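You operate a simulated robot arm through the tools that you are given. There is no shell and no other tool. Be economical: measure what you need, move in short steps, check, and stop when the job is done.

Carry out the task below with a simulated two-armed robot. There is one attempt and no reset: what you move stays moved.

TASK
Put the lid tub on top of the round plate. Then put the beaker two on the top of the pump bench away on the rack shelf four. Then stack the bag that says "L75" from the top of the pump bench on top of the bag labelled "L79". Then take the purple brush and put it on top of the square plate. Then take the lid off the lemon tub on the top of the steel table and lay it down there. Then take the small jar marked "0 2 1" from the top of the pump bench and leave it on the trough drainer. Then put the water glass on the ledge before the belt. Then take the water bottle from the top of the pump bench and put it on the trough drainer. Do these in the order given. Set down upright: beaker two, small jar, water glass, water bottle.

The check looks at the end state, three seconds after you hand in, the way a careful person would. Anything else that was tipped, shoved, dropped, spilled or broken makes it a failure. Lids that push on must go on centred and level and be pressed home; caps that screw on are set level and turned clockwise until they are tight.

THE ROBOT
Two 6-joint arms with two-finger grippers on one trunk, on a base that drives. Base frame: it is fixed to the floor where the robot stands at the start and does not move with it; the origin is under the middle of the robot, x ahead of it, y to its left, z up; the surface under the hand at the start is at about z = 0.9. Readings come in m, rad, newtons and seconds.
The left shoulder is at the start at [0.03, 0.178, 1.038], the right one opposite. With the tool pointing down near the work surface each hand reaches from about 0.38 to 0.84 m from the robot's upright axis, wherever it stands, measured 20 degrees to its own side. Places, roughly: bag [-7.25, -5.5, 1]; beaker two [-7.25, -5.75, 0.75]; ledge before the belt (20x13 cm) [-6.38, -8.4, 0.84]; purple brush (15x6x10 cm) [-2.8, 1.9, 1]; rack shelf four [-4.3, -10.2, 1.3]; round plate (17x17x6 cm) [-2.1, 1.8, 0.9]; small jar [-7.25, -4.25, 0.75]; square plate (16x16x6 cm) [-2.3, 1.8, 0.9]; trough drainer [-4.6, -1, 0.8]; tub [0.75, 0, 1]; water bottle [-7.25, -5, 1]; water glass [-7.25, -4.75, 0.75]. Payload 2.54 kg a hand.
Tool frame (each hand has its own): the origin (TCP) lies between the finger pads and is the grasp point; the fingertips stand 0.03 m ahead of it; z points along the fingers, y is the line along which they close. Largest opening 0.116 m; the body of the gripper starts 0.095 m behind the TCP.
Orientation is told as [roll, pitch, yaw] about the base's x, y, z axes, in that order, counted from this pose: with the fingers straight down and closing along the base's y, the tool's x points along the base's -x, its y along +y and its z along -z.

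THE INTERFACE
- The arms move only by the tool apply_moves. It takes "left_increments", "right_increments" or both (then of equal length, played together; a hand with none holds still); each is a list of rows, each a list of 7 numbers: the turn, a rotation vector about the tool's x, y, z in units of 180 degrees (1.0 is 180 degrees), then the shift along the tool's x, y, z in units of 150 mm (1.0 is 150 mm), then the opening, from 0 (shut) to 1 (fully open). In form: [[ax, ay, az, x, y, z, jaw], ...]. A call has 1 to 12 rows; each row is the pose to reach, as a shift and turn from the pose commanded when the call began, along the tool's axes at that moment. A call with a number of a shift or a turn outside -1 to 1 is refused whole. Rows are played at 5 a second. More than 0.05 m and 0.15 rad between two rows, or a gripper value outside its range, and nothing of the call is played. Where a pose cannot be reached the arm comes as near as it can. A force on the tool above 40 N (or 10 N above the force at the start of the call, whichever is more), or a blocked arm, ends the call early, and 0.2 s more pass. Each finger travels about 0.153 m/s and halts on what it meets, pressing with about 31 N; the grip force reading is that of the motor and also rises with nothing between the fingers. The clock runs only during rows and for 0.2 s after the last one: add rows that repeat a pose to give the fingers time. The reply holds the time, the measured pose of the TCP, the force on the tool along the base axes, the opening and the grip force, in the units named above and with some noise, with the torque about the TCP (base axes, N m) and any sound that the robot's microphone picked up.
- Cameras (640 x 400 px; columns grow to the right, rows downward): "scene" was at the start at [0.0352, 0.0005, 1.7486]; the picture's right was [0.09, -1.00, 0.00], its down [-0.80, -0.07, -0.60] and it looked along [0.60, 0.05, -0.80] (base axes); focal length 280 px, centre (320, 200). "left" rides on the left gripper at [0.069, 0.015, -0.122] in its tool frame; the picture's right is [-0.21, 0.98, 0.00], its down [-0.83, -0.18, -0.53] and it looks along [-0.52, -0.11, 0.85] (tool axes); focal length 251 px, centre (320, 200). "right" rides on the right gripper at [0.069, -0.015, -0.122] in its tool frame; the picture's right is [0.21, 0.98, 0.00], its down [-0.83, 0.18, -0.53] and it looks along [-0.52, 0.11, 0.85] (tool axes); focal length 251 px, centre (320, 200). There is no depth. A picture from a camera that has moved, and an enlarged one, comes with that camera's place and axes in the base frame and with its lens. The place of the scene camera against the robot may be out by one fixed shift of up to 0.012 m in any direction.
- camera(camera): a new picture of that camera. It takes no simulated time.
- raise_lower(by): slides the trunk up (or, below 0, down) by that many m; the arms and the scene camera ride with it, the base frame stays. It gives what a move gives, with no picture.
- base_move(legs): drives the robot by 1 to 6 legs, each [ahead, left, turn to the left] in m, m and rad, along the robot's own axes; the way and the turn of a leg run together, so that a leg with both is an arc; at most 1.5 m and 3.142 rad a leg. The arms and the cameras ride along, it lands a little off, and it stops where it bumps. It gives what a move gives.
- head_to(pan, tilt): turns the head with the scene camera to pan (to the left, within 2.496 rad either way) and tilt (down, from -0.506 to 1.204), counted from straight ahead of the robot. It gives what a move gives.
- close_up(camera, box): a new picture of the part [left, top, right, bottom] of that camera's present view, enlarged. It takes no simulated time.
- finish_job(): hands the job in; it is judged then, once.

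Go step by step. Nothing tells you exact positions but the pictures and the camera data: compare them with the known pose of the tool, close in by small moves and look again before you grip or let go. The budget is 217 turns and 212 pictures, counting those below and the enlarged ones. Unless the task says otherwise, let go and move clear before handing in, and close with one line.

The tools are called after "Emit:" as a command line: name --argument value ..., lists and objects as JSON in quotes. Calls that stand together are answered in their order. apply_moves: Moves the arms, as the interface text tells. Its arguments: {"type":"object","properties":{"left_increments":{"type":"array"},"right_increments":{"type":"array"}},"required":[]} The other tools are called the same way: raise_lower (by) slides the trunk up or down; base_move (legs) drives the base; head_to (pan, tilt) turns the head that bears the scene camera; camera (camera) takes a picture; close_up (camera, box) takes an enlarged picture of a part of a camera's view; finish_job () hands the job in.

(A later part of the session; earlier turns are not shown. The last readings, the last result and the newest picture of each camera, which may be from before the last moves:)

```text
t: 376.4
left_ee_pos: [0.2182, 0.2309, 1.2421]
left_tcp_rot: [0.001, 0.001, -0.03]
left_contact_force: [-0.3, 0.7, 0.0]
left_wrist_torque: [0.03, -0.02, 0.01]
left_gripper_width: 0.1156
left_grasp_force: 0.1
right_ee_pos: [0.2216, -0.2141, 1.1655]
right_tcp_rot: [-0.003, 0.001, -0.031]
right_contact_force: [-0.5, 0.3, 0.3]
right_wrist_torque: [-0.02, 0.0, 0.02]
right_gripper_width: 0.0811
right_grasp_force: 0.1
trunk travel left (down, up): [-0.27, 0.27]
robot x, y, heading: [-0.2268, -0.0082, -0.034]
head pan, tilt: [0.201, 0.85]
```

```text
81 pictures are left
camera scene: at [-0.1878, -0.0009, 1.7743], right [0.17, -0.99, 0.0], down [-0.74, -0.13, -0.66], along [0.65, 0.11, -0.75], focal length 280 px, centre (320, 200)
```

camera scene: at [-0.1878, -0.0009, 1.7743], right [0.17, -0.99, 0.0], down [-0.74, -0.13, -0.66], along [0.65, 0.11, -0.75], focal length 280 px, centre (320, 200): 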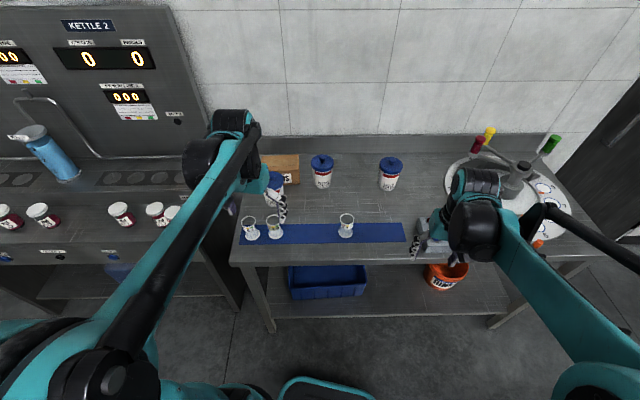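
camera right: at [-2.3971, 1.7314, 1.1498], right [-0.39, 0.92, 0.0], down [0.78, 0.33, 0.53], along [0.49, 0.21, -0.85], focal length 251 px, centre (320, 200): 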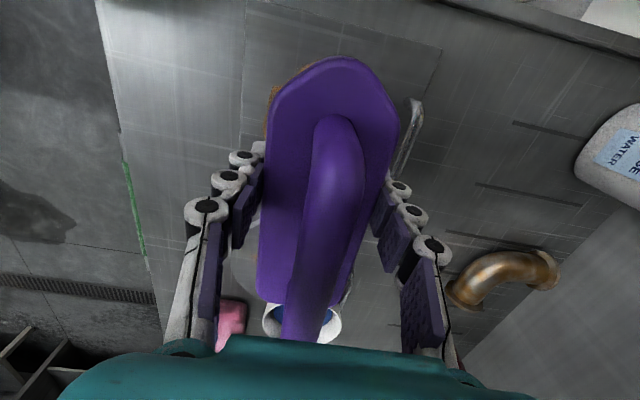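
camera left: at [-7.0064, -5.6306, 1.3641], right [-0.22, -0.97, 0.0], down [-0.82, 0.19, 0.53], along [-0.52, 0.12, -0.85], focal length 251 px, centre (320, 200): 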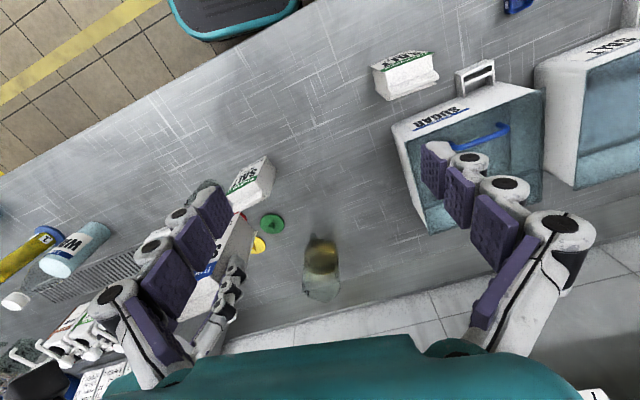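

Emit:
base_move --legs '[[0.17, 0, 0.03]]'

Emit:
camera --camera "left"

Emit:
camera --camera "scene"

```text
t: 377.9
left_ee_pos: [0.3841, 0.2405, 1.2406]
left_tcp_rot: [-0.002, -0.001, 0.0]
left_contact_force: [0.7, 0.4, 0.1]
left_wrist_torque: [0.01, 0.1, -0.01]
left_gripper_width: 0.116
left_grasp_force: 0.0
right_ee_pos: [0.3989, -0.205, 1.164]
right_tcp_rot: [-0.002, 0.002, -0.003]
right_contact_force: [-0.1, 0.1, 0.1]
right_wrist_torque: [0.0, 0.05, -0.01]
right_gripper_width: 0.081
right_grasp_force: 0.0
trunk travel left (down, up): [-0.27, 0.27]
robot x, y, heading: [-0.0549, -0.0098, -0.01]
head pan, tilt: [0.201, 0.85]
```

```text
80 pictures are left
camera left: at [0.3158, 0.2566, 1.3637], right [0.22, 0.98, 0.0], down [0.83, -0.18, 0.53], along [0.52, -0.11, -0.85], focal length 251 px, centre (320, 200)
```

left: 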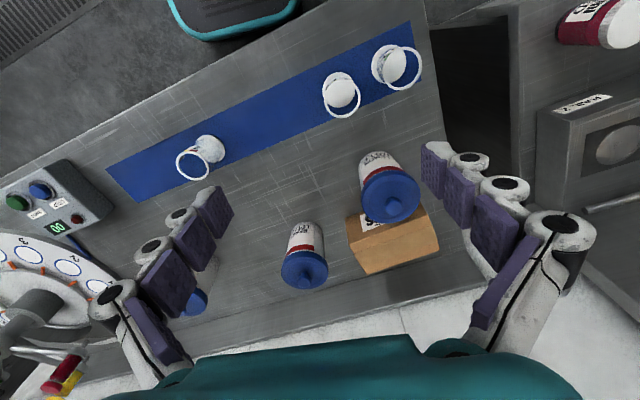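

```text
79 pictures are left
camera scene: at [-0.0151, -0.0021, 1.7743], right [0.2, -0.98, 0.0], down [-0.74, -0.15, -0.66], along [0.65, 0.13, -0.75], focal length 280 px, centre (320, 200)
```

scene: 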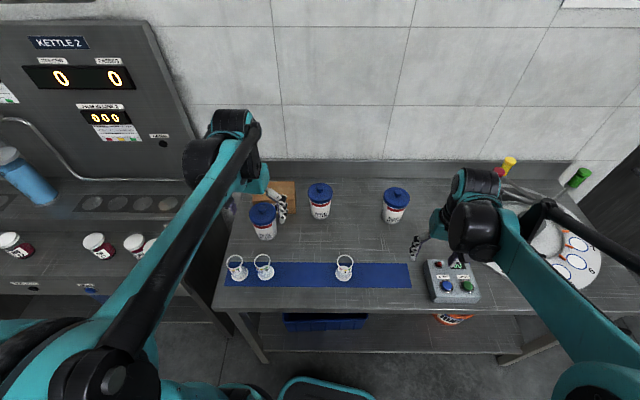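

The lemon tub is at about (0.535, 0.324). I'll bring the left hand above its knob and look closely.

Emit:
apply_moves --left_increments '[[0, 0, 0, -0.2, 0.11, 0.1, 0.7], [0, 0, 0, -0.4, 0.22, 0.2, 0.6], [0, 0, 0, -0.6, 0.34, 0.3, 0.5], [0, 0, 0, -0.8, 0.45, 0.4, 0.45], [0, 0, 0, -1, 0.563, 0.5, 0.45]]'

Emit:
camera --camera "left"

Emit:
close_up --camera "scene" --box '[200, 150, 360, 270]'

```text
t: 379.1
left_ee_pos: [0.5331, 0.325, 1.1665]
left_tcp_rot: [0.0, 0.002, -0.002]
left_contact_force: [0.9, 0.8, -0.2]
left_wrist_torque: [-0.01, 0.04, 0.01]
left_gripper_width: 0.0525
left_grasp_force: 0.1
right_ee_pos: [0.3998, -0.2026, 1.1644]
right_tcp_rot: [-0.003, 0.003, -0.002]
right_contact_force: [0.2, 1.7, 0.8]
right_wrist_torque: [-0.02, 0.04, -0.01]
right_gripper_width: 0.0811
right_grasp_force: 0.1
trunk travel left (down, up): [-0.27, 0.27]
robot x, y, heading: [-0.0558, -0.015, -0.001]
head pan, tilt: [0.201, 0.85]
```

```text
78 pictures are left
camera left: at [0.466, 0.3417, 1.2886], right [0.22, 0.98, 0.0], down [0.83, -0.18, 0.53], along [0.52, -0.12, -0.85], focal length 251 px, centre (320, 200)
```

left: 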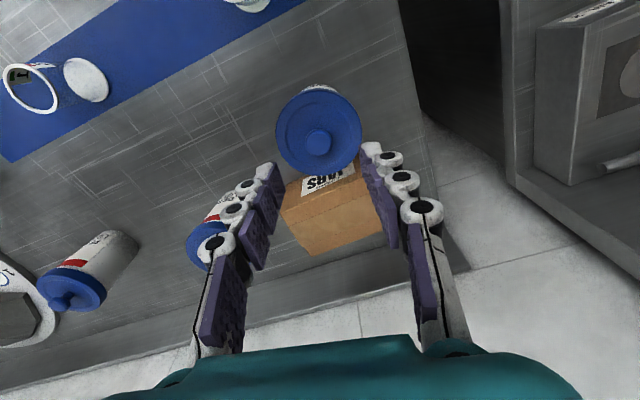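

```text
3.33 times, centred on (280, 210) of scene
camera zoom: at [-0.0141, -0.0009, 1.7742], right [0.2, -0.98, 0.0], down [-0.74, -0.15, -0.66], along [0.65, 0.13, -0.75], focal length 933 px, centre (453, 167)
```

zoom: 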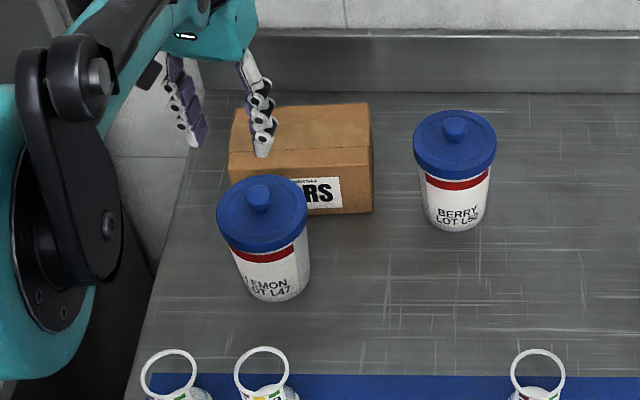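

Emit:
apply_moves --left_increments '[[0, 0, 0, -0.08, -0.027, 0.22, 0.45], [0, 0, 0, -0.08, -0.027, 0.44, 0.45]]'

Emit:
camera --camera "left"

```text
t: 379.7
left_ee_pos: [0.5459, 0.3226, 1.1008]
left_tcp_rot: [0.002, -0.001, 0.001]
left_contact_force: [-1.4, -0.2, 0.3]
left_wrist_torque: [0.0, -0.01, 0.0]
left_gripper_width: 0.0522
left_grasp_force: 0.1
right_ee_pos: [0.3985, -0.2038, 1.1655]
right_tcp_rot: [-0.002, 0.0, -0.002]
right_contact_force: [-0.1, 0.3, -0.7]
right_wrist_torque: [0.0, -0.03, 0.02]
right_gripper_width: 0.0815
right_grasp_force: 0.1
trunk travel left (down, up): [-0.27, 0.27]
robot x, y, heading: [-0.0563, -0.0087, -0.004]
head pan, tilt: [0.201, 0.85]
```

```text
76 pictures are left
camera left: at [0.4764, 0.3381, 1.2239], right [0.22, 0.98, 0.0], down [0.83, -0.18, 0.53], along [0.52, -0.11, -0.85], focal length 251 px, centre (320, 200)
```

left: 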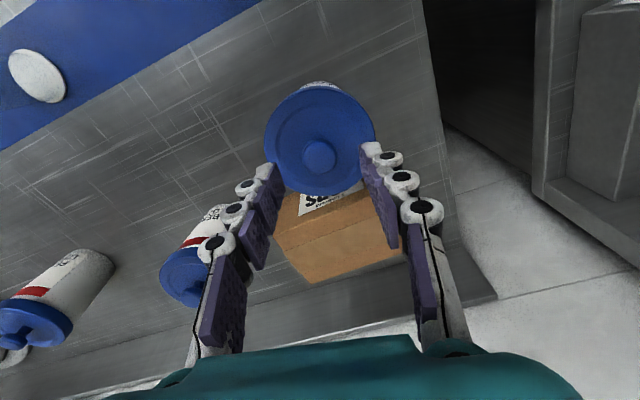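

The knob is centred under the hand, lid top ≈ 1.02. I'll go down and close on the knob.

Emit:
apply_moves --left_increments '[[0, 0, 0, 0.015, 0, 0.14, 0.45], [0, 0, 0, 0.015, 0, 0.27, 0.45], [0, 0, 0, 0.015, 0, 0.27, 0.3], [0, 0, 0, 0.015, 0, 0.27, 0.1], [0, 0, 0, 0.015, 0, 0.27, 0.05]]'

Emit:
camera --camera "left"

```text
t: 380.9
left_ee_pos: [0.5426, 0.3205, 1.0603]
left_tcp_rot: [0.001, 0.0, -0.002]
left_contact_force: [-0.3, -2.0, -0.5]
left_wrist_torque: [-0.07, 0.06, -0.06]
left_gripper_width: 0.0253
left_grasp_force: 31.1
right_ee_pos: [0.3984, -0.2049, 1.165]
right_tcp_rot: [-0.002, -0.002, -0.002]
right_contact_force: [0.9, -0.2, 0.2]
right_wrist_torque: [-0.01, 0.0, 0.0]
right_gripper_width: 0.0814
right_grasp_force: 0.0
trunk travel left (down, up): [-0.27, 0.27]
robot x, y, heading: [-0.0543, -0.0099, -0.002]
head pan, tilt: [0.201, 0.85]
```

```text
75 pictures are left
camera left: at [0.4752, 0.3372, 1.1834], right [0.22, 0.98, 0.0], down [0.83, -0.18, 0.53], along [0.52, -0.11, -0.85], focal length 251 px, centre (320, 200)
```

left: 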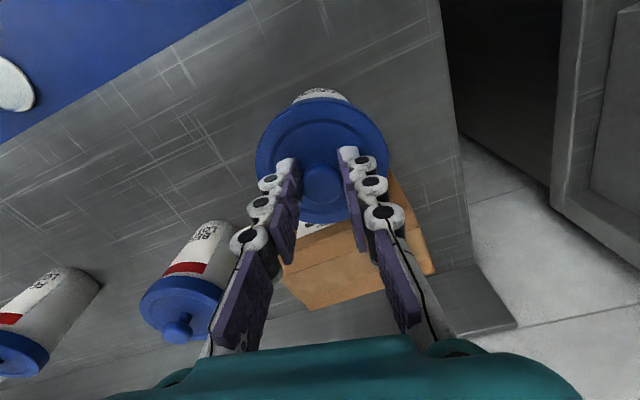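

Knob gripped (25 mm). I'll pull up gently by 1.5 cm and see whether the lid comes off alone.

Emit:
apply_moves --left_increments '[[0, 0, 0, 0, 0, -0.02, 0.05], [0, 0, 0, 0, 0, -0.04, 0.05], [0, 0, 0, 0, 0, -0.07, 0.05], [0, 0, 0, 0, 0, -0.1, 0.05]]'

Emit:
close_up --camera "scene" --box '[200, 150, 360, 270]'

Emit:
camera --camera "left"

```text
t: 381.9
left_ee_pos: [0.544, 0.3217, 1.0742]
left_tcp_rot: [0.001, -0.001, -0.001]
left_contact_force: [-0.1, 0.2, -5.0]
left_wrist_torque: [0.01, 0.03, 0.01]
left_gripper_width: 0.0257
left_grasp_force: 31.6
right_ee_pos: [0.3983, -0.2036, 1.1648]
right_tcp_rot: [-0.002, 0.001, -0.002]
right_contact_force: [-0.8, -0.2, -0.7]
right_wrist_torque: [-0.01, -0.04, -0.04]
right_gripper_width: 0.0808
right_grasp_force: 0.1
trunk travel left (down, up): [-0.27, 0.27]
robot x, y, heading: [-0.056, -0.0103, -0.002]
head pan, tilt: [0.201, 0.85]
```

```text
3.33 times, centred on (280, 210) of scene
camera zoom: at [-0.0162, -0.0019, 1.7743], right [0.2, -0.98, 0.0], down [-0.74, -0.15, -0.66], along [0.65, 0.13, -0.75], focal length 933 px, centre (453, 167)
```

zoom: 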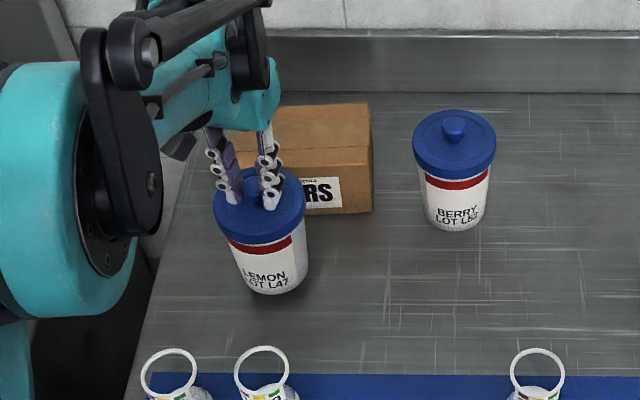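

```text
73 pictures are left
camera left: at [0.475, 0.3374, 1.197], right [0.22, 0.98, 0.0], down [0.83, -0.18, 0.53], along [0.52, -0.11, -0.85], focal length 251 px, centre (320, 200)
```

left: 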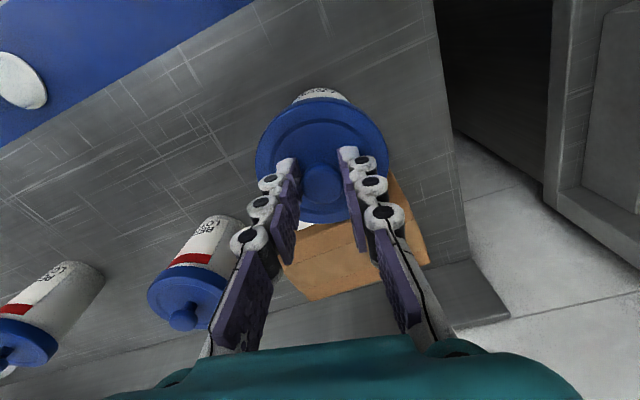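

The tub came up with the lid, so the lid is tight. I'll set the tub back down, keep hold of the knob, and bring the right hand in from the side, tilted 45°, to hold the tub body.

Emit:
apply_moves --left_increments '[[0, 0, 0, 0, 0, 0.04, 0.05], [0, 0, 0, 0, 0, 0.07, 0.05], [0, 0, 0, 0, 0, 0.09, 0.05], [0, 0, 0, 0, 0, 0.1, 0.05], [0, 0, 0, 0, 0, 0.1, 0.05], [0, 0, 0, 0, 0, 0.1, 0.05]]' --right_increments '[[-0.04, 0, 0, -0.15, 0.15, -0.05, 0.9], [-0.08, 0, 0, -0.31, 0.31, -0.1, 0.9], [-0.12, 0, 0, -0.47, 0.46, -0.15, 0.9], [-0.165, 0, 0, -0.63, 0.62, -0.2, 0.9], [-0.21, 0, 0, -0.79, 0.77, -0.25, 0.9], [-0.25, 0, 0, -0.95, 0.93, -0.3, 0.9]]'

Emit:
camera --camera "scene"

Emit:
camera --camera "right"

```text
t: 383.3
left_ee_pos: [0.5415, 0.3212, 1.0614]
left_tcp_rot: [0.002, -0.002, 0.0]
left_contact_force: [2.7, 0.6, 9.4]
left_wrist_torque: [0.0, -0.13, -0.09]
left_gripper_width: 0.0253
left_grasp_force: 31.1
right_ee_pos: [0.5404, -0.0649, 1.2116]
right_tcp_rot: [0.788, -0.002, -0.002]
right_contact_force: [0.9, 0.3, -0.1]
right_wrist_torque: [0.01, 0.01, -0.05]
right_gripper_width: 0.1047
right_grasp_force: 0.1
trunk travel left (down, up): [-0.27, 0.27]
robot x, y, heading: [-0.051, -0.0115, -0.003]
head pan, tilt: [0.201, 0.85]
```

```text
72 pictures are left
camera scene: at [-0.0171, -0.0029, 1.7745], right [0.2, -0.98, 0.0], down [-0.74, -0.15, -0.66], along [0.65, 0.13, -0.75], focal length 280 px, centre (320, 200)
```

scene: 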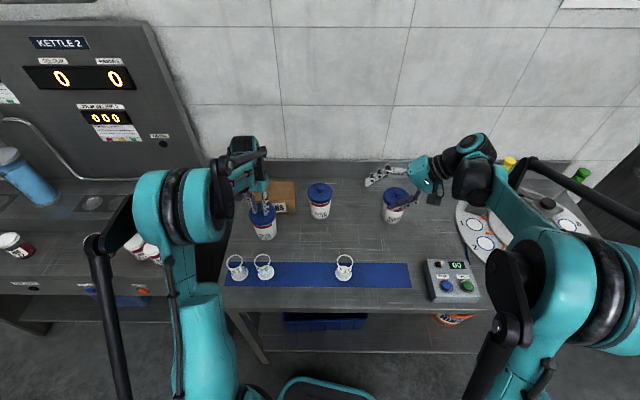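

```text
71 pictures are left
camera right: at [0.4709, -0.1623, 1.286], right [-0.21, 0.69, 0.69], down [0.83, -0.25, 0.51], along [0.52, 0.68, -0.52], focal length 251 px, centre (320, 200)
```

right: 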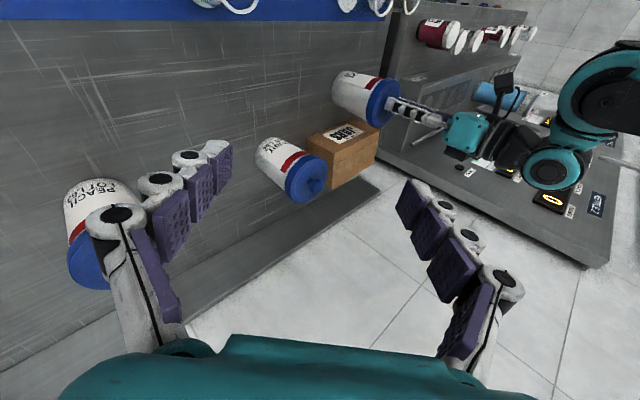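

The closing direction must lie along x, so I'll turn the right hand 90° about its own axis (camera on the lower side).

Emit:
apply_moves --right_increments '[[0, 0, -0.045, 0, 0, 0, 0.9], [0, 0, -0.09, 0, 0, 0, 0.9], [0, 0, -0.135, 0, 0, 0, 0.9], [0, 0, -0.18, 0, 0, 0, 0.9], [0, 0, -0.225, 0, 0, 0, 0.9], [0, 0, -0.27, 0, 0, 0, 0.9], [0, 0, -0.315, 0, 0, 0, 0.9], [0, 0, -0.36, 0, 0, 0, 0.9], [0, 0, -0.405, 0, 0, 0, 0.9], [0, 0, -0.45, 0, 0, 0, 0.9], [0, 0, -0.495, 0, 0, 0, 0.9], [0, 0, -0.5, 0, 0, 0, 0.9]]'

Emit:
camera --camera "right"

Emit:
camera --camera "scene"

```text
t: 385.9
left_ee_pos: [0.5418, 0.3201, 1.0607]
left_tcp_rot: [0.0, 0.0, 0.0]
left_contact_force: [2.1, -1.4, 9.5]
left_wrist_torque: [0.04, -0.1, -0.1]
left_gripper_width: 0.0252
left_grasp_force: 30.7
right_ee_pos: [0.5412, -0.0648, 1.2099]
right_tcp_rot: [-0.001, -0.785, 1.573]
right_contact_force: [0.0, -0.8, -0.1]
right_wrist_torque: [0.01, 0.01, -0.02]
right_gripper_width: 0.1043
right_grasp_force: 0.1
trunk travel left (down, up): [-0.27, 0.27]
robot x, y, heading: [-0.0533, -0.0141, -0.002]
head pan, tilt: [0.201, 0.85]
```

```text
70 pictures are left
camera right: at [0.5551, -0.2005, 1.2471], right [-0.98, -0.15, -0.15], down [-0.18, 0.21, 0.96], along [-0.11, 0.97, -0.23], focal length 251 px, centre (320, 200)
```

right: 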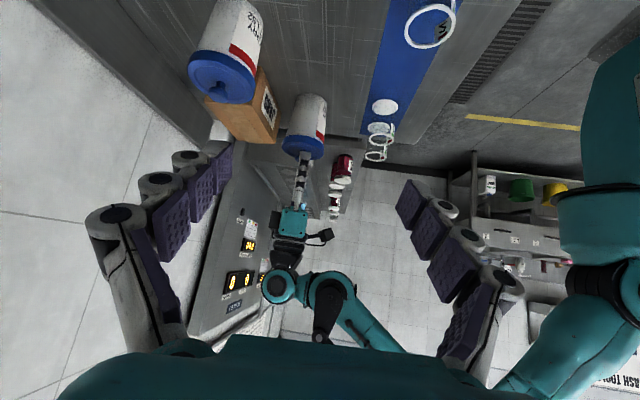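

```text
69 pictures are left
camera scene: at [-0.017, -0.0026, 1.7743], right [0.2, -0.98, 0.0], down [-0.74, -0.15, -0.66], along [0.65, 0.13, -0.75], focal length 280 px, centre (320, 200)
```

scene: 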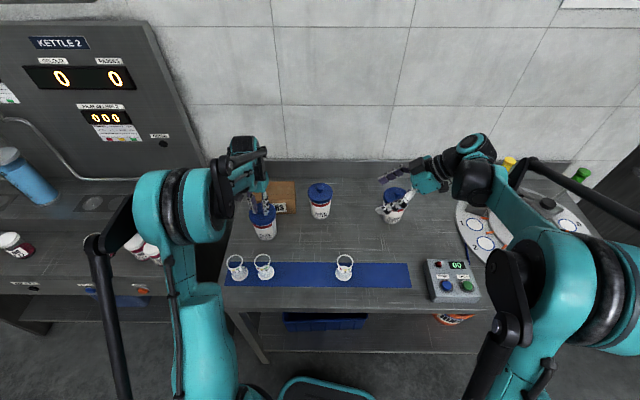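

The hand is oriented correctly now. I'll approach the lemon tub along the slant in two stages.

Emit:
apply_moves --right_increments '[[0, 0, 0, -0.14, 0, 0.25, 0.9], [0, 0, 0, -0.28, 0, 0.5, 0.9], [0, 0, 0, -0.42, 0, 0.75, 0.9], [0, 0, 0, -0.567, 0, 1, 0.9]]'

Emit:
camera --camera "right"

Emit:
close_up --camera "scene" --box '[210, 140, 410, 280]'

```text
t: 386.9
left_ee_pos: [0.542, 0.3201, 1.0602]
left_tcp_rot: [0.0, 0.003, -0.002]
left_contact_force: [1.0, 0.2, 3.2]
left_wrist_torque: [0.01, 0.01, -0.05]
left_gripper_width: 0.0251
left_grasp_force: 31.1
right_ee_pos: [0.539, 0.0995, 1.1631]
right_tcp_rot: [0.0, -0.784, 1.571]
right_contact_force: [0.2, 0.6, -0.1]
right_wrist_torque: [-0.02, -0.01, -0.01]
right_gripper_width: 0.1043
right_grasp_force: 0.1
trunk travel left (down, up): [-0.27, 0.27]
robot x, y, heading: [-0.0564, -0.0088, -0.004]
head pan, tilt: [0.201, 0.85]
```

```text
68 pictures are left
camera right: at [0.5539, -0.0359, 1.1997], right [-0.98, -0.15, -0.15], down [-0.18, 0.21, 0.96], along [-0.11, 0.97, -0.23], focal length 251 px, centre (320, 200)
```

right: 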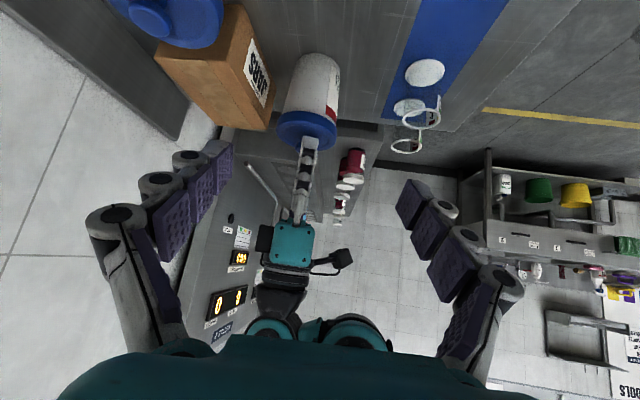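

```text
2.86 times, centred on (310, 210) of scene
camera zoom: at [-0.0174, -0.0017, 1.7744], right [0.2, -0.98, 0.0], down [-0.74, -0.15, -0.66], along [0.65, 0.13, -0.75], focal length 800 px, centre (349, 171)
```

zoom: 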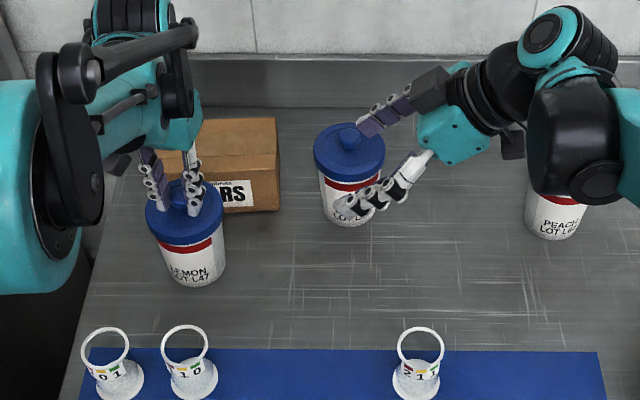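

Emit:
apply_moves --right_increments '[[0, 0, 0, 0, -0.01, 0.3, 0.9], [0, 0, 0, 0, -0.02, 0.6, 0.9], [0, 0, 0, 0, -0.02, 0.95, 0.9]]'

Emit:
camera --camera "right"

Emit:
close_up --camera "scene" --box '[210, 140, 370, 250]'

```text
refused: row 3 steps farther than a row can; nothing moved
```

```text
66 pictures are left
camera right: at [0.5539, -0.0359, 1.1997], right [-0.98, -0.15, -0.15], down [-0.18, 0.21, 0.96], along [-0.11, 0.97, -0.23], focal length 251 px, centre (320, 200)
```

right: 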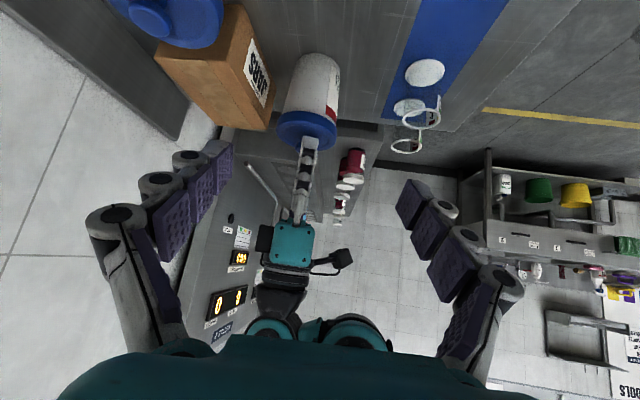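

```text
3.64 times, centred on (290, 195) of scene
camera zoom: at [-0.0174, -0.0017, 1.7744], right [0.2, -0.98, 0.0], down [-0.74, -0.15, -0.66], along [0.65, 0.13, -0.75], focal length 1018 px, centre (429, 218)
```

zoom: 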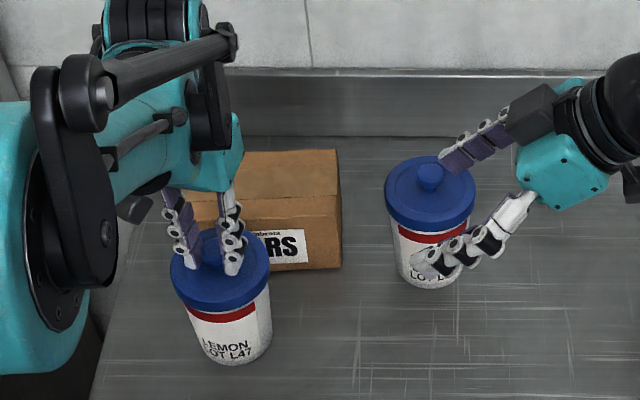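

Emit:
apply_moves --right_increments '[[0, 0, 0, 0, -0.02, 0.3, 0.9], [0, 0, 0, 0, -0.03, 0.6, 0.9], [0, 0, 0, 0, -0.03, 0.9, 0.9]]'

Emit:
camera --camera "right"

```text
t: 387.7
left_ee_pos: [0.5419, 0.321, 1.0605]
left_tcp_rot: [0.0, -0.002, -0.004]
left_contact_force: [-1.9, -2.4, 2.2]
left_wrist_torque: [-0.15, 0.03, -0.05]
left_gripper_width: 0.0251
left_grasp_force: 30.9
right_ee_pos: [0.5466, 0.1965, 1.0659]
right_tcp_rot: [-0.001, -0.784, 1.57]
right_contact_force: [0.0, 0.6, 0.3]
right_wrist_torque: [0.0, -0.04, -0.02]
right_gripper_width: 0.1041
right_grasp_force: 0.0
trunk travel left (down, up): [-0.27, 0.27]
robot x, y, heading: [-0.0549, -0.0122, -0.002]
head pan, tilt: [0.201, 0.85]
```

```text
64 pictures are left
camera right: at [0.5604, 0.0606, 1.1033], right [-0.98, -0.15, -0.15], down [-0.18, 0.21, 0.96], along [-0.11, 0.97, -0.23], focal length 251 px, centre (320, 200)
```

right: 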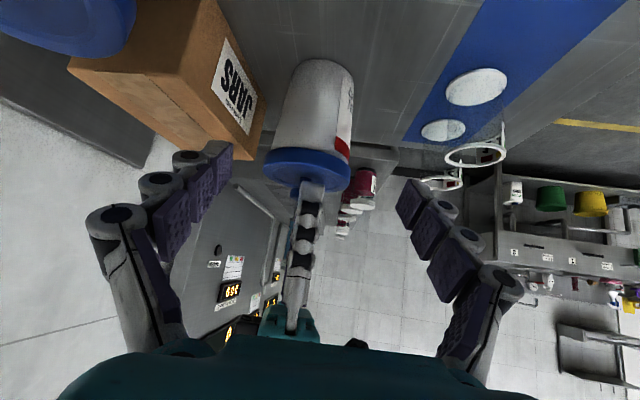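

Emit:
apply_moves --right_increments '[[0, 0, 0, 0.01, -0.02, 0.3, 0.9], [0, 0, 0, 0.01, -0.02, 0.6, 0.9], [0, 0, 0, 0.01, -0.02, 0.9, 0.9]]'

Emit:
camera --camera "right"

Emit:
close_up --camera "scene" --box '[210, 140, 370, 250]'

```text
t: 388.5
left_ee_pos: [0.5414, 0.3215, 1.0617]
left_tcp_rot: [-0.001, 0.0, 0.0]
left_contact_force: [0.4, -2.5, 2.6]
left_wrist_torque: [-0.09, -0.06, -0.07]
left_gripper_width: 0.0254
left_grasp_force: 30.5
right_ee_pos: [0.5495, 0.2909, 0.9709]
right_tcp_rot: [-0.004, -0.783, 1.571]
right_contact_force: [0.5, 0.0, 0.0]
right_wrist_torque: [-0.01, -0.02, -0.01]
right_gripper_width: 0.1043
right_grasp_force: 0.1
trunk travel left (down, up): [-0.27, 0.27]
robot x, y, heading: [-0.0521, -0.0135, -0.001]
head pan, tilt: [0.201, 0.85]
```

```text
63 pictures are left
camera right: at [0.5637, 0.1563, 1.0076], right [-0.98, -0.15, -0.15], down [-0.18, 0.21, 0.96], along [-0.11, 0.97, -0.23], focal length 251 px, centre (320, 200)
```

right: 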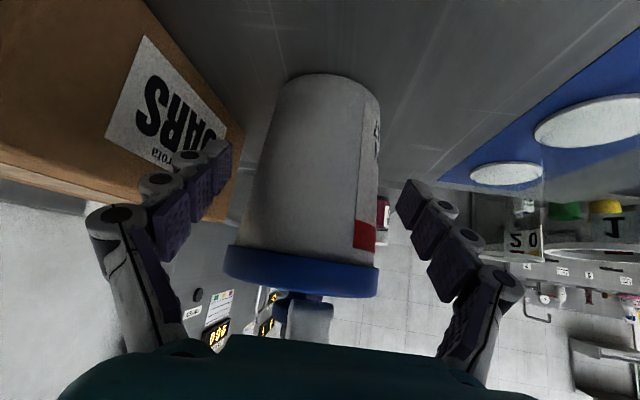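

```text
3.64 times, centred on (290, 195) of scene
camera zoom: at [-0.0174, -0.0019, 1.7744], right [0.2, -0.98, 0.0], down [-0.74, -0.15, -0.66], along [0.65, 0.13, -0.75], focal length 1018 px, centre (429, 218)
```

zoom: 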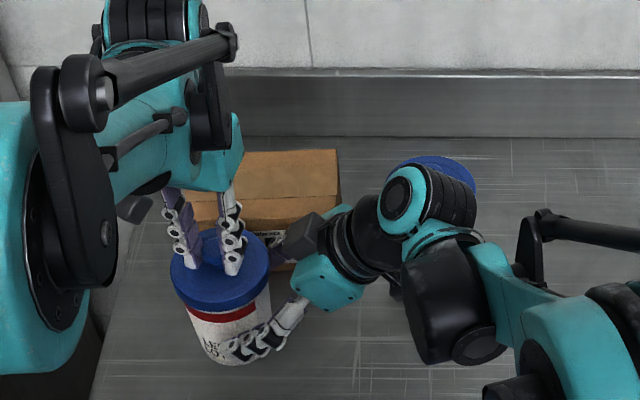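

Aligned. I'll advance the last 3.5 cm and close on the tub body.

Emit:
apply_moves --right_increments '[[0, 0, 0, 0.01, 0, 0.12, 0.9], [0, 0, 0, 0.01, 0, 0.235, 0.9], [0, 0, 0, 0.01, 0, 0.235, 0.75], [0, 0, 0, 0.01, 0, 0.235, 0.6], [0, 0, 0, 0.01, 0, 0.235, 0.5], [0, 0, 0, 0.01, 0, 0.235, 0.5]]'

Emit:
camera --camera "right"

```text
t: 389.9
left_ee_pos: [0.5415, 0.3204, 1.0602]
left_tcp_rot: [0.002, 0.0, 0.0]
left_contact_force: [-3.9, -0.7, 2.5]
left_wrist_torque: [-0.01, 0.12, -0.07]
left_gripper_width: 0.0251
left_grasp_force: 31.0
right_ee_pos: [0.5481, 0.3138, 0.9447]
right_tcp_rot: [-0.001, -0.784, 1.569]
right_contact_force: [8.1, -0.3, 5.5]
right_wrist_torque: [0.21, -0.22, -0.06]
right_gripper_width: 0.0781
right_grasp_force: 31.0
trunk travel left (down, up): [-0.27, 0.27]
robot x, y, heading: [-0.0561, -0.0089, 0.0]
head pan, tilt: [0.201, 0.85]
```

```text
61 pictures are left
camera right: at [0.5633, 0.1787, 0.9821], right [-0.98, -0.15, -0.15], down [-0.18, 0.21, 0.96], along [-0.11, 0.97, -0.23], focal length 251 px, centre (320, 200)
```

right: 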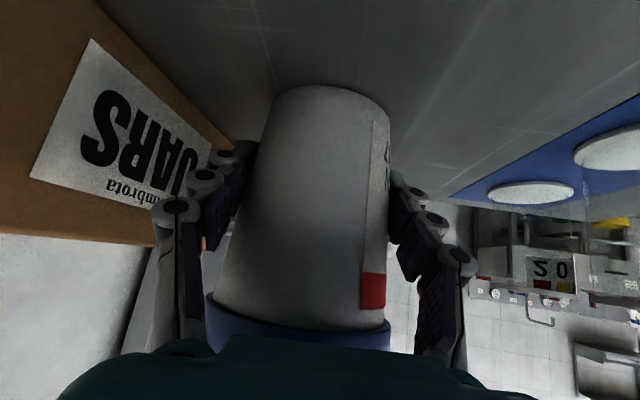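

Both hands hold. Now I'll pull the lid up with the left hand while the right holds the tub.

Emit:
apply_moves --left_increments '[[0, 0, 0, 0, 0, -0.02, 0.05], [0, 0, 0, 0, 0, -0.04, 0.05], [0, 0, 0, 0, 0, -0.06, 0.05], [0, 0, 0, 0, 0, -0.09, 0.05], [0, 0, 0, 0, 0, -0.13, 0.05], [0, 0, 0, 0, 0, -0.2, 0.05]]'

Emit:
close_up --camera "scene" --box '[210, 140, 370, 250]'

```text
t: 391.3
left_ee_pos: [0.5421, 0.3205, 1.091]
left_tcp_rot: [0.002, 0.0, -0.002]
left_contact_force: [-0.3, 1.5, -1.3]
left_wrist_torque: [-0.02, -0.01, 0.01]
left_gripper_width: 0.0251
left_grasp_force: 30.9
right_ee_pos: [0.5483, 0.3146, 0.9447]
right_tcp_rot: [-0.001, -0.786, 1.568]
right_contact_force: [3.1, -1.8, 7.9]
right_wrist_torque: [0.35, -0.41, -0.17]
right_gripper_width: 0.0779
right_grasp_force: 31.1
trunk travel left (down, up): [-0.27, 0.27]
robot x, y, heading: [-0.0535, -0.0086, -0.005]
head pan, tilt: [0.201, 0.85]
heard: snap
```

```text
3.64 times, centred on (290, 195) of scene
camera zoom: at [-0.0169, -0.0027, 1.7744], right [0.2, -0.98, 0.0], down [-0.74, -0.15, -0.66], along [0.65, 0.13, -0.75], focal length 1018 px, centre (429, 218)
```

zoom: 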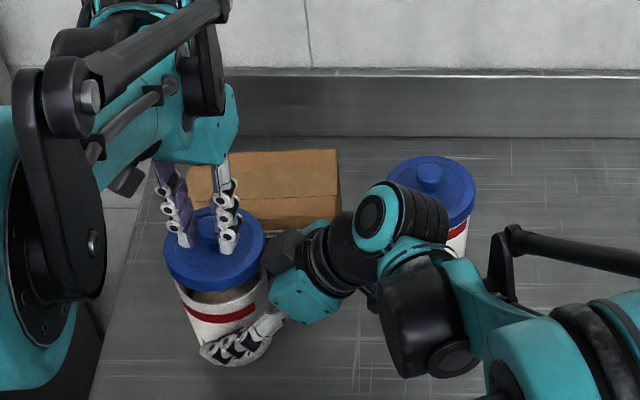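

It snapped off. I'll raise the lid clear, then release the tub with the right hand and withdraw it along its axis.

Emit:
apply_moves --left_increments '[[0, 0, 0, 0, 0, -0.25, 0.05], [0, 0, 0, 0, 0, -0.5, 0.05], [0, 0, 0, 0, 0, -0.7, 0.05]]'

Emit:
apply_moves --right_increments '[[0, 0, 0, 0, 0, 0, 0.7], [0, 0, 0, 0, 0, 0, 0.85], [0, 0, 0, 0, 0, 0, 0.9], [0, 0, 0, 0, 0, 0, 0.9], [0, 0, 0, 0, 0, -0.2, 0.9], [0, 0, 0, 0, 0, -0.45, 0.9], [0, 0, 0, 0, 0, -0.75, 0.9], [0, 0, 0, 0, 0, -1, 0.9]]'

Emit:
apply_moves --right_increments '[[0, 0, 0, 0, 0, -0.3, 0.9], [0, 0, 0, 0, 0, -0.6, 0.9], [0, 0, 0, 0.2, 0, -0.8, 0.9], [0, 0, 0, 0.4, 0, -0.95, 0.9]]'

Emit:
camera --camera "scene"

```text
t: 392.1
left_ee_pos: [0.5425, 0.3217, 1.1963]
left_tcp_rot: [-0.001, 0.001, -0.002]
left_contact_force: [-0.2, 1.2, -0.5]
left_wrist_torque: [0.02, 0.0, -0.03]
left_gripper_width: 0.0253
left_grasp_force: 31.2
right_ee_pos: [0.5479, 0.3152, 0.946]
right_tcp_rot: [-0.001, -0.785, 1.569]
right_contact_force: [0.7, -1.2, 7.8]
right_wrist_torque: [0.28, -0.28, -0.14]
right_gripper_width: 0.078
right_grasp_force: 31.2
trunk travel left (down, up): [-0.27, 0.27]
robot x, y, heading: [-0.0535, -0.0124, -0.001]
head pan, tilt: [0.201, 0.85]
```

```text
t: 393.9
left_ee_pos: [0.542, 0.3211, 1.1959]
left_tcp_rot: [0.002, 0.0, 0.0]
left_contact_force: [-0.1, -0.2, -0.7]
left_wrist_torque: [-0.02, -0.01, -0.01]
left_gripper_width: 0.0254
left_grasp_force: 30.7
right_ee_pos: [0.547, 0.2086, 1.0532]
right_tcp_rot: [-0.003, -0.785, 1.57]
right_contact_force: [-0.1, 0.3, -0.2]
right_wrist_torque: [-0.01, -0.01, -0.05]
right_gripper_width: 0.1044
right_grasp_force: 0.1
trunk travel left (down, up): [-0.27, 0.27]
robot x, y, heading: [-0.0543, -0.0116, -0.002]
head pan, tilt: [0.201, 0.85]
```

```text
t: 394.9
left_ee_pos: [0.5423, 0.3212, 1.1967]
left_tcp_rot: [0.001, 0.0, 0.001]
left_contact_force: [0.2, -0.6, -0.6]
left_wrist_torque: [0.06, -0.01, 0.02]
left_gripper_width: 0.0251
left_grasp_force: 31.1
right_ee_pos: [0.5482, 0.0651, 1.1101]
right_tcp_rot: [0.001, -0.786, 1.568]
right_contact_force: [0.0, 0.0, 0.4]
right_wrist_torque: [0.01, -0.03, 0.0]
right_gripper_width: 0.1042
right_grasp_force: 0.2
trunk travel left (down, up): [-0.27, 0.27]
robot x, y, heading: [-0.0548, -0.0143, -0.004]
head pan, tilt: [0.201, 0.85]
```

```text
59 pictures are left
camera scene: at [-0.0165, -0.0032, 1.7743], right [0.2, -0.98, 0.0], down [-0.74, -0.15, -0.66], along [0.65, 0.13, -0.75], focal length 280 px, centre (320, 200)
```

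scene: 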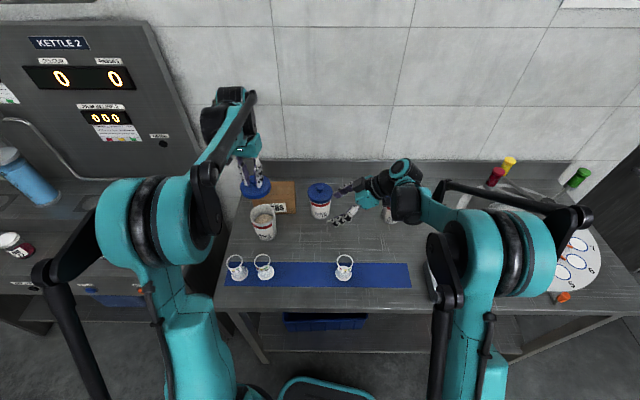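

The lemon tub stands open. I'll move the right hand away to the right and straighten it, then lay the lid on free table at about (0.54, 0.15).

Emit:
apply_moves --right_increments '[[0, 0, 0, 0.1, 0, -0.25, 0.9], [0, 0, 0, 0.2, 0, -0.5, 0.9], [0, 0, 0, 0.3, 0, -0.75, 0.9], [0, 0, 0, 0.4, 0, -1, 0.9]]'

Emit:
apply_moves --right_increments '[[0, 0, 0.045, 0, 0, 0, 0.9], [0, 0, 0.09, 0, 0, 0, 0.9], [0, 0, 0.135, 0, 0, 0, 0.9], [0, 0, 0.18, 0, 0, 0, 0.9], [0, 0, 0.225, 0, 0, 0, 0.9], [0, 0, 0.27, 0, 0, 0, 0.9], [0, 0, 0.315, 0, 0, 0, 0.9], [0, 0, 0.36, 0, 0, 0, 0.9], [0, 0, 0.405, 0, 0, 0, 0.9], [0, 0, 0.45, 0, 0, 0, 0.9], [0, 0, 0.495, 0, 0, 0, 0.9], [0, 0, 0.5, 0, 0, 0, 0.9]]'

Emit:
apply_moves --right_increments '[[0.04, 0, 0, 0.2, -0.1, -0.1, 0.9], [0.08, 0, 0, 0.4, -0.2, -0.2, 0.9], [0.12, 0, 0, 0.6, -0.25, -0.25, 0.9], [0.165, 0, 0, 0.8, -0.25, -0.25, 0.9], [0.21, 0, 0, 1, -0.25, -0.25, 0.9], [0.25, 0, 0, 1, -0.25, -0.25, 0.9]]'

Emit:
apply_moves --left_increments '[[0, 0, 0, 0.0, -0.3, 0, 0.05], [0, 0, 0, 0.0, -0.6, 0, 0.05], [0, 0, 0, 0.01, -0.9, 0, 0.05], [0, 0, 0, 0.015, -1, 0, 0.05]]'

Emit:
camera --camera "scene"

```text
t: 395.9
left_ee_pos: [0.5427, 0.3209, 1.1973]
left_tcp_rot: [0.0, 0.0, -0.002]
left_contact_force: [-0.6, -0.1, -0.5]
left_wrist_torque: [0.06, -0.01, -0.02]
left_gripper_width: 0.0249
left_grasp_force: 30.9
right_ee_pos: [0.5481, -0.0815, 1.1723]
right_tcp_rot: [0.001, -0.784, 1.571]
right_contact_force: [0.3, -0.9, 0.6]
right_wrist_torque: [0.01, -0.01, 0.02]
right_gripper_width: 0.1045
right_grasp_force: 0.1
trunk travel left (down, up): [-0.27, 0.27]
robot x, y, heading: [-0.0547, -0.0114, -0.001]
head pan, tilt: [0.201, 0.85]
```

```text
t: 398.5
left_ee_pos: [0.5433, 0.3213, 1.1959]
left_tcp_rot: [-0.001, 0.0, 0.001]
left_contact_force: [-0.4, 0.0, 1.1]
left_wrist_torque: [0.0, 0.01, 0.0]
left_gripper_width: 0.0251
left_grasp_force: 30.9
right_ee_pos: [0.5491, -0.082, 1.1741]
right_tcp_rot: [0.784, 0.001, -0.004]
right_contact_force: [-0.4, 0.8, -0.9]
right_wrist_torque: [-0.02, 0.04, -0.02]
right_gripper_width: 0.1044
right_grasp_force: 0.1
trunk travel left (down, up): [-0.27, 0.27]
robot x, y, heading: [-0.0532, -0.0104, -0.003]
head pan, tilt: [0.201, 0.85]
```

```text
t: 399.9
left_ee_pos: [0.5436, 0.3217, 1.1952]
left_tcp_rot: [0.001, 0.0, -0.002]
left_contact_force: [-0.1, -0.4, -1.1]
left_wrist_torque: [0.01, 0.01, 0.0]
left_gripper_width: 0.0247
left_grasp_force: 30.8
right_ee_pos: [0.4016, -0.137, 1.1751]
right_tcp_rot: [-0.004, 0.001, -0.003]
right_contact_force: [0.3, 0.2, -0.1]
right_wrist_torque: [-0.04, 0.01, 0.04]
right_gripper_width: 0.1043
right_grasp_force: 0.0
trunk travel left (down, up): [-0.27, 0.27]
robot x, y, heading: [-0.0529, -0.0144, -0.003]
head pan, tilt: [0.201, 0.85]
```

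```text
t: 400.9
left_ee_pos: [0.5403, 0.1735, 1.1956]
left_tcp_rot: [0.0, 0.0, 0.0]
left_contact_force: [-0.4, -0.5, -0.6]
left_wrist_torque: [-0.03, 0.02, 0.0]
left_gripper_width: 0.0252
left_grasp_force: 30.9
right_ee_pos: [0.4006, -0.1375, 1.1745]
right_tcp_rot: [-0.003, 0.0, -0.001]
right_contact_force: [-0.7, -0.1, -0.1]
right_wrist_torque: [0.01, 0.0, -0.01]
right_gripper_width: 0.1042
right_grasp_force: 0.0
trunk travel left (down, up): [-0.27, 0.27]
robot x, y, heading: [-0.0564, -0.0079, -0.002]
head pan, tilt: [0.201, 0.85]
```

```text
58 pictures are left
camera scene: at [-0.0162, -0.0016, 1.7743], right [0.2, -0.98, 0.0], down [-0.74, -0.15, -0.66], along [0.65, 0.13, -0.75], focal length 280 px, centre (320, 200)
```

scene: 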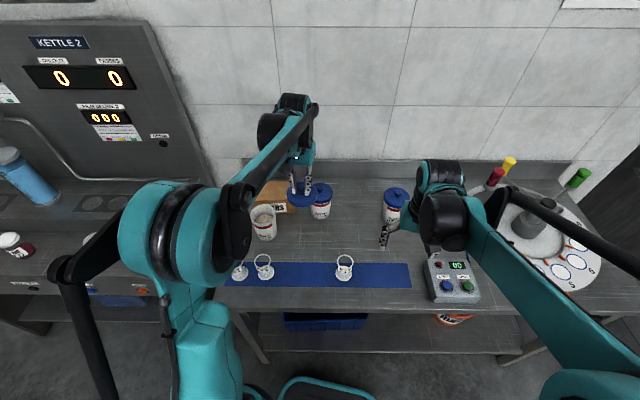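

Emit:
apply_moves --left_increments '[[0, 0, 0, 0.03, -0.09, 0.25, 0.05], [0, 0, 0, 0.04, -0.09, 0.5, 0.05], [0, 0, 0, 0.04, -0.09, 0.75, 0.05], [0, 0, 0, 0.04, -0.09, 1, 0.05]]'

Emit:
apply_moves --left_increments '[[0, 0, 0, 0, 0, 0.2, 0.05], [0, 0, 0, 0, 0, 0.33, 0.05]]'

Emit:
camera --camera "left"

```text
t: 401.9
left_ee_pos: [0.5344, 0.1591, 1.0451]
left_tcp_rot: [0.0, -0.002, 0.0]
left_contact_force: [0.6, 0.4, -0.2]
left_wrist_torque: [0.02, 0.05, 0.0]
left_gripper_width: 0.0248
left_grasp_force: 31.3
right_ee_pos: [0.4014, -0.1379, 1.1738]
right_tcp_rot: [-0.001, -0.001, -0.002]
right_contact_force: [0.7, -0.2, -0.8]
right_wrist_torque: [-0.02, 0.02, 0.04]
right_gripper_width: 0.1044
right_grasp_force: 0.1
trunk travel left (down, up): [-0.27, 0.27]
robot x, y, heading: [-0.0524, -0.014, 0.004]
head pan, tilt: [0.201, 0.85]
```

```text
t: 402.5
left_ee_pos: [0.5343, 0.1564, 0.9946]
left_tcp_rot: [-0.003, -0.001, 0.001]
left_contact_force: [0.8, -0.1, 0.1]
left_wrist_torque: [0.02, -0.02, 0.01]
left_gripper_width: 0.0245
left_grasp_force: 30.6
right_ee_pos: [0.4005, -0.1374, 1.1747]
right_tcp_rot: [-0.001, 0.001, -0.003]
right_contact_force: [-0.1, 0.2, -0.6]
right_wrist_torque: [0.0, -0.04, 0.0]
right_gripper_width: 0.1044
right_grasp_force: 0.1
trunk travel left (down, up): [-0.27, 0.27]
robot x, y, heading: [-0.0496, -0.0147, -0.003]
head pan, tilt: [0.201, 0.85]
```

```text
57 pictures are left
camera left: at [0.4665, 0.1727, 1.1185], right [0.22, 0.98, 0.0], down [0.83, -0.18, 0.53], along [0.52, -0.11, -0.85], focal length 251 px, centre (320, 200)
```

left: 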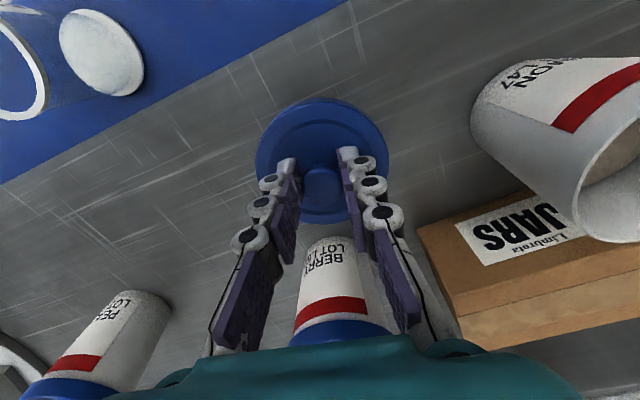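

Clear of everything. Lowering to contact.

Emit:
apply_moves --left_increments '[[0, 0, 0, 0, 0, 0.07, 0.05], [0, 0, 0, 0, 0, 0.14, 0.05]]'

Emit:
apply_moves --left_increments '[[0, 0, 0, 0, 0, 0.03, 0.05]]'

Emit:
apply_moves --left_increments '[[0, 0, 0, 0, 0, 0.03, 0.05]]'

Emit:
apply_moves --left_increments '[[0, 0, 0, 0, 0, 0.03, 0.05]]'

```text
t: 403.1
left_ee_pos: [0.534, 0.1574, 0.9744]
left_tcp_rot: [0.002, 0.0, 0.001]
left_contact_force: [0.3, 0.2, 0.7]
left_wrist_torque: [0.02, -0.01, -0.01]
left_gripper_width: 0.0249
left_grasp_force: 30.9
right_ee_pos: [0.4007, -0.1376, 1.1746]
right_tcp_rot: [-0.003, 0.001, -0.001]
right_contact_force: [0.4, -0.3, -0.5]
right_wrist_torque: [-0.02, 0.01, -0.03]
right_gripper_width: 0.1044
right_grasp_force: 0.1
trunk travel left (down, up): [-0.27, 0.27]
robot x, y, heading: [-0.0562, -0.0113, 0.001]
head pan, tilt: [0.201, 0.85]
```

```text
t: 403.5
left_ee_pos: [0.5344, 0.1566, 0.9689]
left_tcp_rot: [0.001, -0.001, 0.0]
left_contact_force: [-0.6, -0.3, -0.4]
left_wrist_torque: [0.01, 0.03, 0.02]
left_gripper_width: 0.0247
left_grasp_force: 31.0
right_ee_pos: [0.3995, -0.1376, 1.1762]
right_tcp_rot: [-0.002, -0.001, 0.0]
right_contact_force: [0.4, 0.5, 0.4]
right_wrist_torque: [-0.01, -0.04, 0.01]
right_gripper_width: 0.1042
right_grasp_force: 0.0
trunk travel left (down, up): [-0.27, 0.27]
robot x, y, heading: [-0.055, -0.0096, 0.001]
head pan, tilt: [0.201, 0.85]
```

```text
t: 403.9
left_ee_pos: [0.5359, 0.1567, 0.9653]
left_tcp_rot: [-0.001, -0.001, 0.001]
left_contact_force: [0.4, -0.5, -0.4]
left_wrist_torque: [0.0, 0.0, -0.03]
left_gripper_width: 0.0245
left_grasp_force: 30.2
right_ee_pos: [0.4008, -0.1366, 1.1758]
right_tcp_rot: [-0.001, 0.0, -0.001]
right_contact_force: [0.4, 0.2, 0.7]
right_wrist_torque: [0.01, 0.02, 0.04]
right_gripper_width: 0.1047
right_grasp_force: 0.1
trunk travel left (down, up): [-0.27, 0.27]
robot x, y, heading: [-0.0541, -0.0135, -0.003]
head pan, tilt: [0.201, 0.85]
```

```text
t: 404.3
left_ee_pos: [0.5341, 0.1574, 0.96]
left_tcp_rot: [0.0, -0.001, 0.001]
left_contact_force: [0.2, 0.1, -0.3]
left_wrist_torque: [-0.01, 0.0, -0.01]
left_gripper_width: 0.0249
left_grasp_force: 31.1
right_ee_pos: [0.4011, -0.1374, 1.1748]
right_tcp_rot: [-0.001, -0.001, -0.001]
right_contact_force: [-0.3, -1.3, -0.4]
right_wrist_torque: [0.0, -0.01, 0.0]
right_gripper_width: 0.1044
right_grasp_force: 0.1
trunk travel left (down, up): [-0.27, 0.27]
robot x, y, heading: [-0.0564, -0.0113, -0.006]
head pan, tilt: [0.201, 0.85]
```

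Emit:
apply_moves --left_increments '[[0, 0, 0, 0, 0, 0.03, 0.05]]'

Emit:
apply_moves --left_increments '[[0, 0, 0, 0, 0, 0.025, 0.05]]'

Emit:
apply_moves --left_increments '[[0, 0, 0, 0, 0, 0.025, 0.05]]'

Emit:
apply_moves --left_increments '[[0, 0, 0, 0, 0, 0.025, 0.05]]'

```text
t: 404.7
left_ee_pos: [0.5351, 0.1563, 0.9556]
left_tcp_rot: [0.0, 0.001, 0.001]
left_contact_force: [0.5, 0.0, -0.6]
left_wrist_torque: [0.01, 0.02, 0.03]
left_gripper_width: 0.0246
left_grasp_force: 30.9
right_ee_pos: [0.3998, -0.1373, 1.1744]
right_tcp_rot: [-0.001, -0.001, -0.002]
right_contact_force: [0.4, 0.1, -0.9]
right_wrist_torque: [0.0, 0.02, 0.01]
right_gripper_width: 0.1045
right_grasp_force: 0.1
trunk travel left (down, up): [-0.27, 0.27]
robot x, y, heading: [-0.057, -0.0121, -0.006]
head pan, tilt: [0.201, 0.85]
```

```text
t: 405.1
left_ee_pos: [0.534, 0.1561, 0.9534]
left_tcp_rot: [0.002, 0.001, -0.001]
left_contact_force: [-0.1, -0.4, 1.8]
left_wrist_torque: [0.02, -0.02, -0.03]
left_gripper_width: 0.0246
left_grasp_force: 31.3
right_ee_pos: [0.4009, -0.1374, 1.1755]
right_tcp_rot: [-0.002, 0.001, -0.002]
right_contact_force: [0.2, -0.2, 0.7]
right_wrist_torque: [-0.04, 0.0, -0.04]
right_gripper_width: 0.1045
right_grasp_force: 0.0
trunk travel left (down, up): [-0.27, 0.27]
robot x, y, heading: [-0.0558, -0.0133, -0.004]
head pan, tilt: [0.201, 0.85]
```

```text
t: 405.6
left_ee_pos: [0.5347, 0.1583, 0.9511]
left_tcp_rot: [0.003, -0.006, 0.0]
left_contact_force: [-2.8, -0.5, 26.4]
left_wrist_torque: [-0.01, 0.04, -0.04]
left_gripper_width: 0.0248
left_grasp_force: 31.1
right_ee_pos: [0.3989, -0.1372, 1.176]
right_tcp_rot: [0.0, -0.003, -0.002]
right_contact_force: [0.5, -0.3, -0.5]
right_wrist_torque: [-0.02, -0.01, -0.02]
right_gripper_width: 0.1043
right_grasp_force: 0.1
trunk travel left (down, up): [-0.27, 0.27]
robot x, y, heading: [-0.0553, -0.012, -0.001]
head pan, tilt: [0.201, 0.85]
stopped in row 1 (left hand): the force on the tool passed its limit at 41 N (the readings are from after the stop); the commanded pose is now the measured one
```

```text
t: 405.9
left_ee_pos: [0.5339, 0.157, 0.9506]
left_tcp_rot: [0.002, -0.006, 0.001]
left_contact_force: [-5.2, 0.2, 28.3]
left_wrist_torque: [-0.04, -0.01, -0.03]
left_gripper_width: 0.0246
left_grasp_force: 30.8
right_ee_pos: [0.3985, -0.138, 1.1752]
right_tcp_rot: [-0.004, -0.002, -0.001]
right_contact_force: [0.4, -0.3, -0.7]
right_wrist_torque: [0.0, 0.0, 0.02]
right_gripper_width: 0.1043
right_grasp_force: 0.1
trunk travel left (down, up): [-0.27, 0.27]
robot x, y, heading: [-0.0538, -0.0103, -0.003]
head pan, tilt: [0.201, 0.85]
stopped in row 1 (left hand): the force on the tool passed its limit at 41 N (the readings are from after the stop); the commanded pose is now the measured one
```

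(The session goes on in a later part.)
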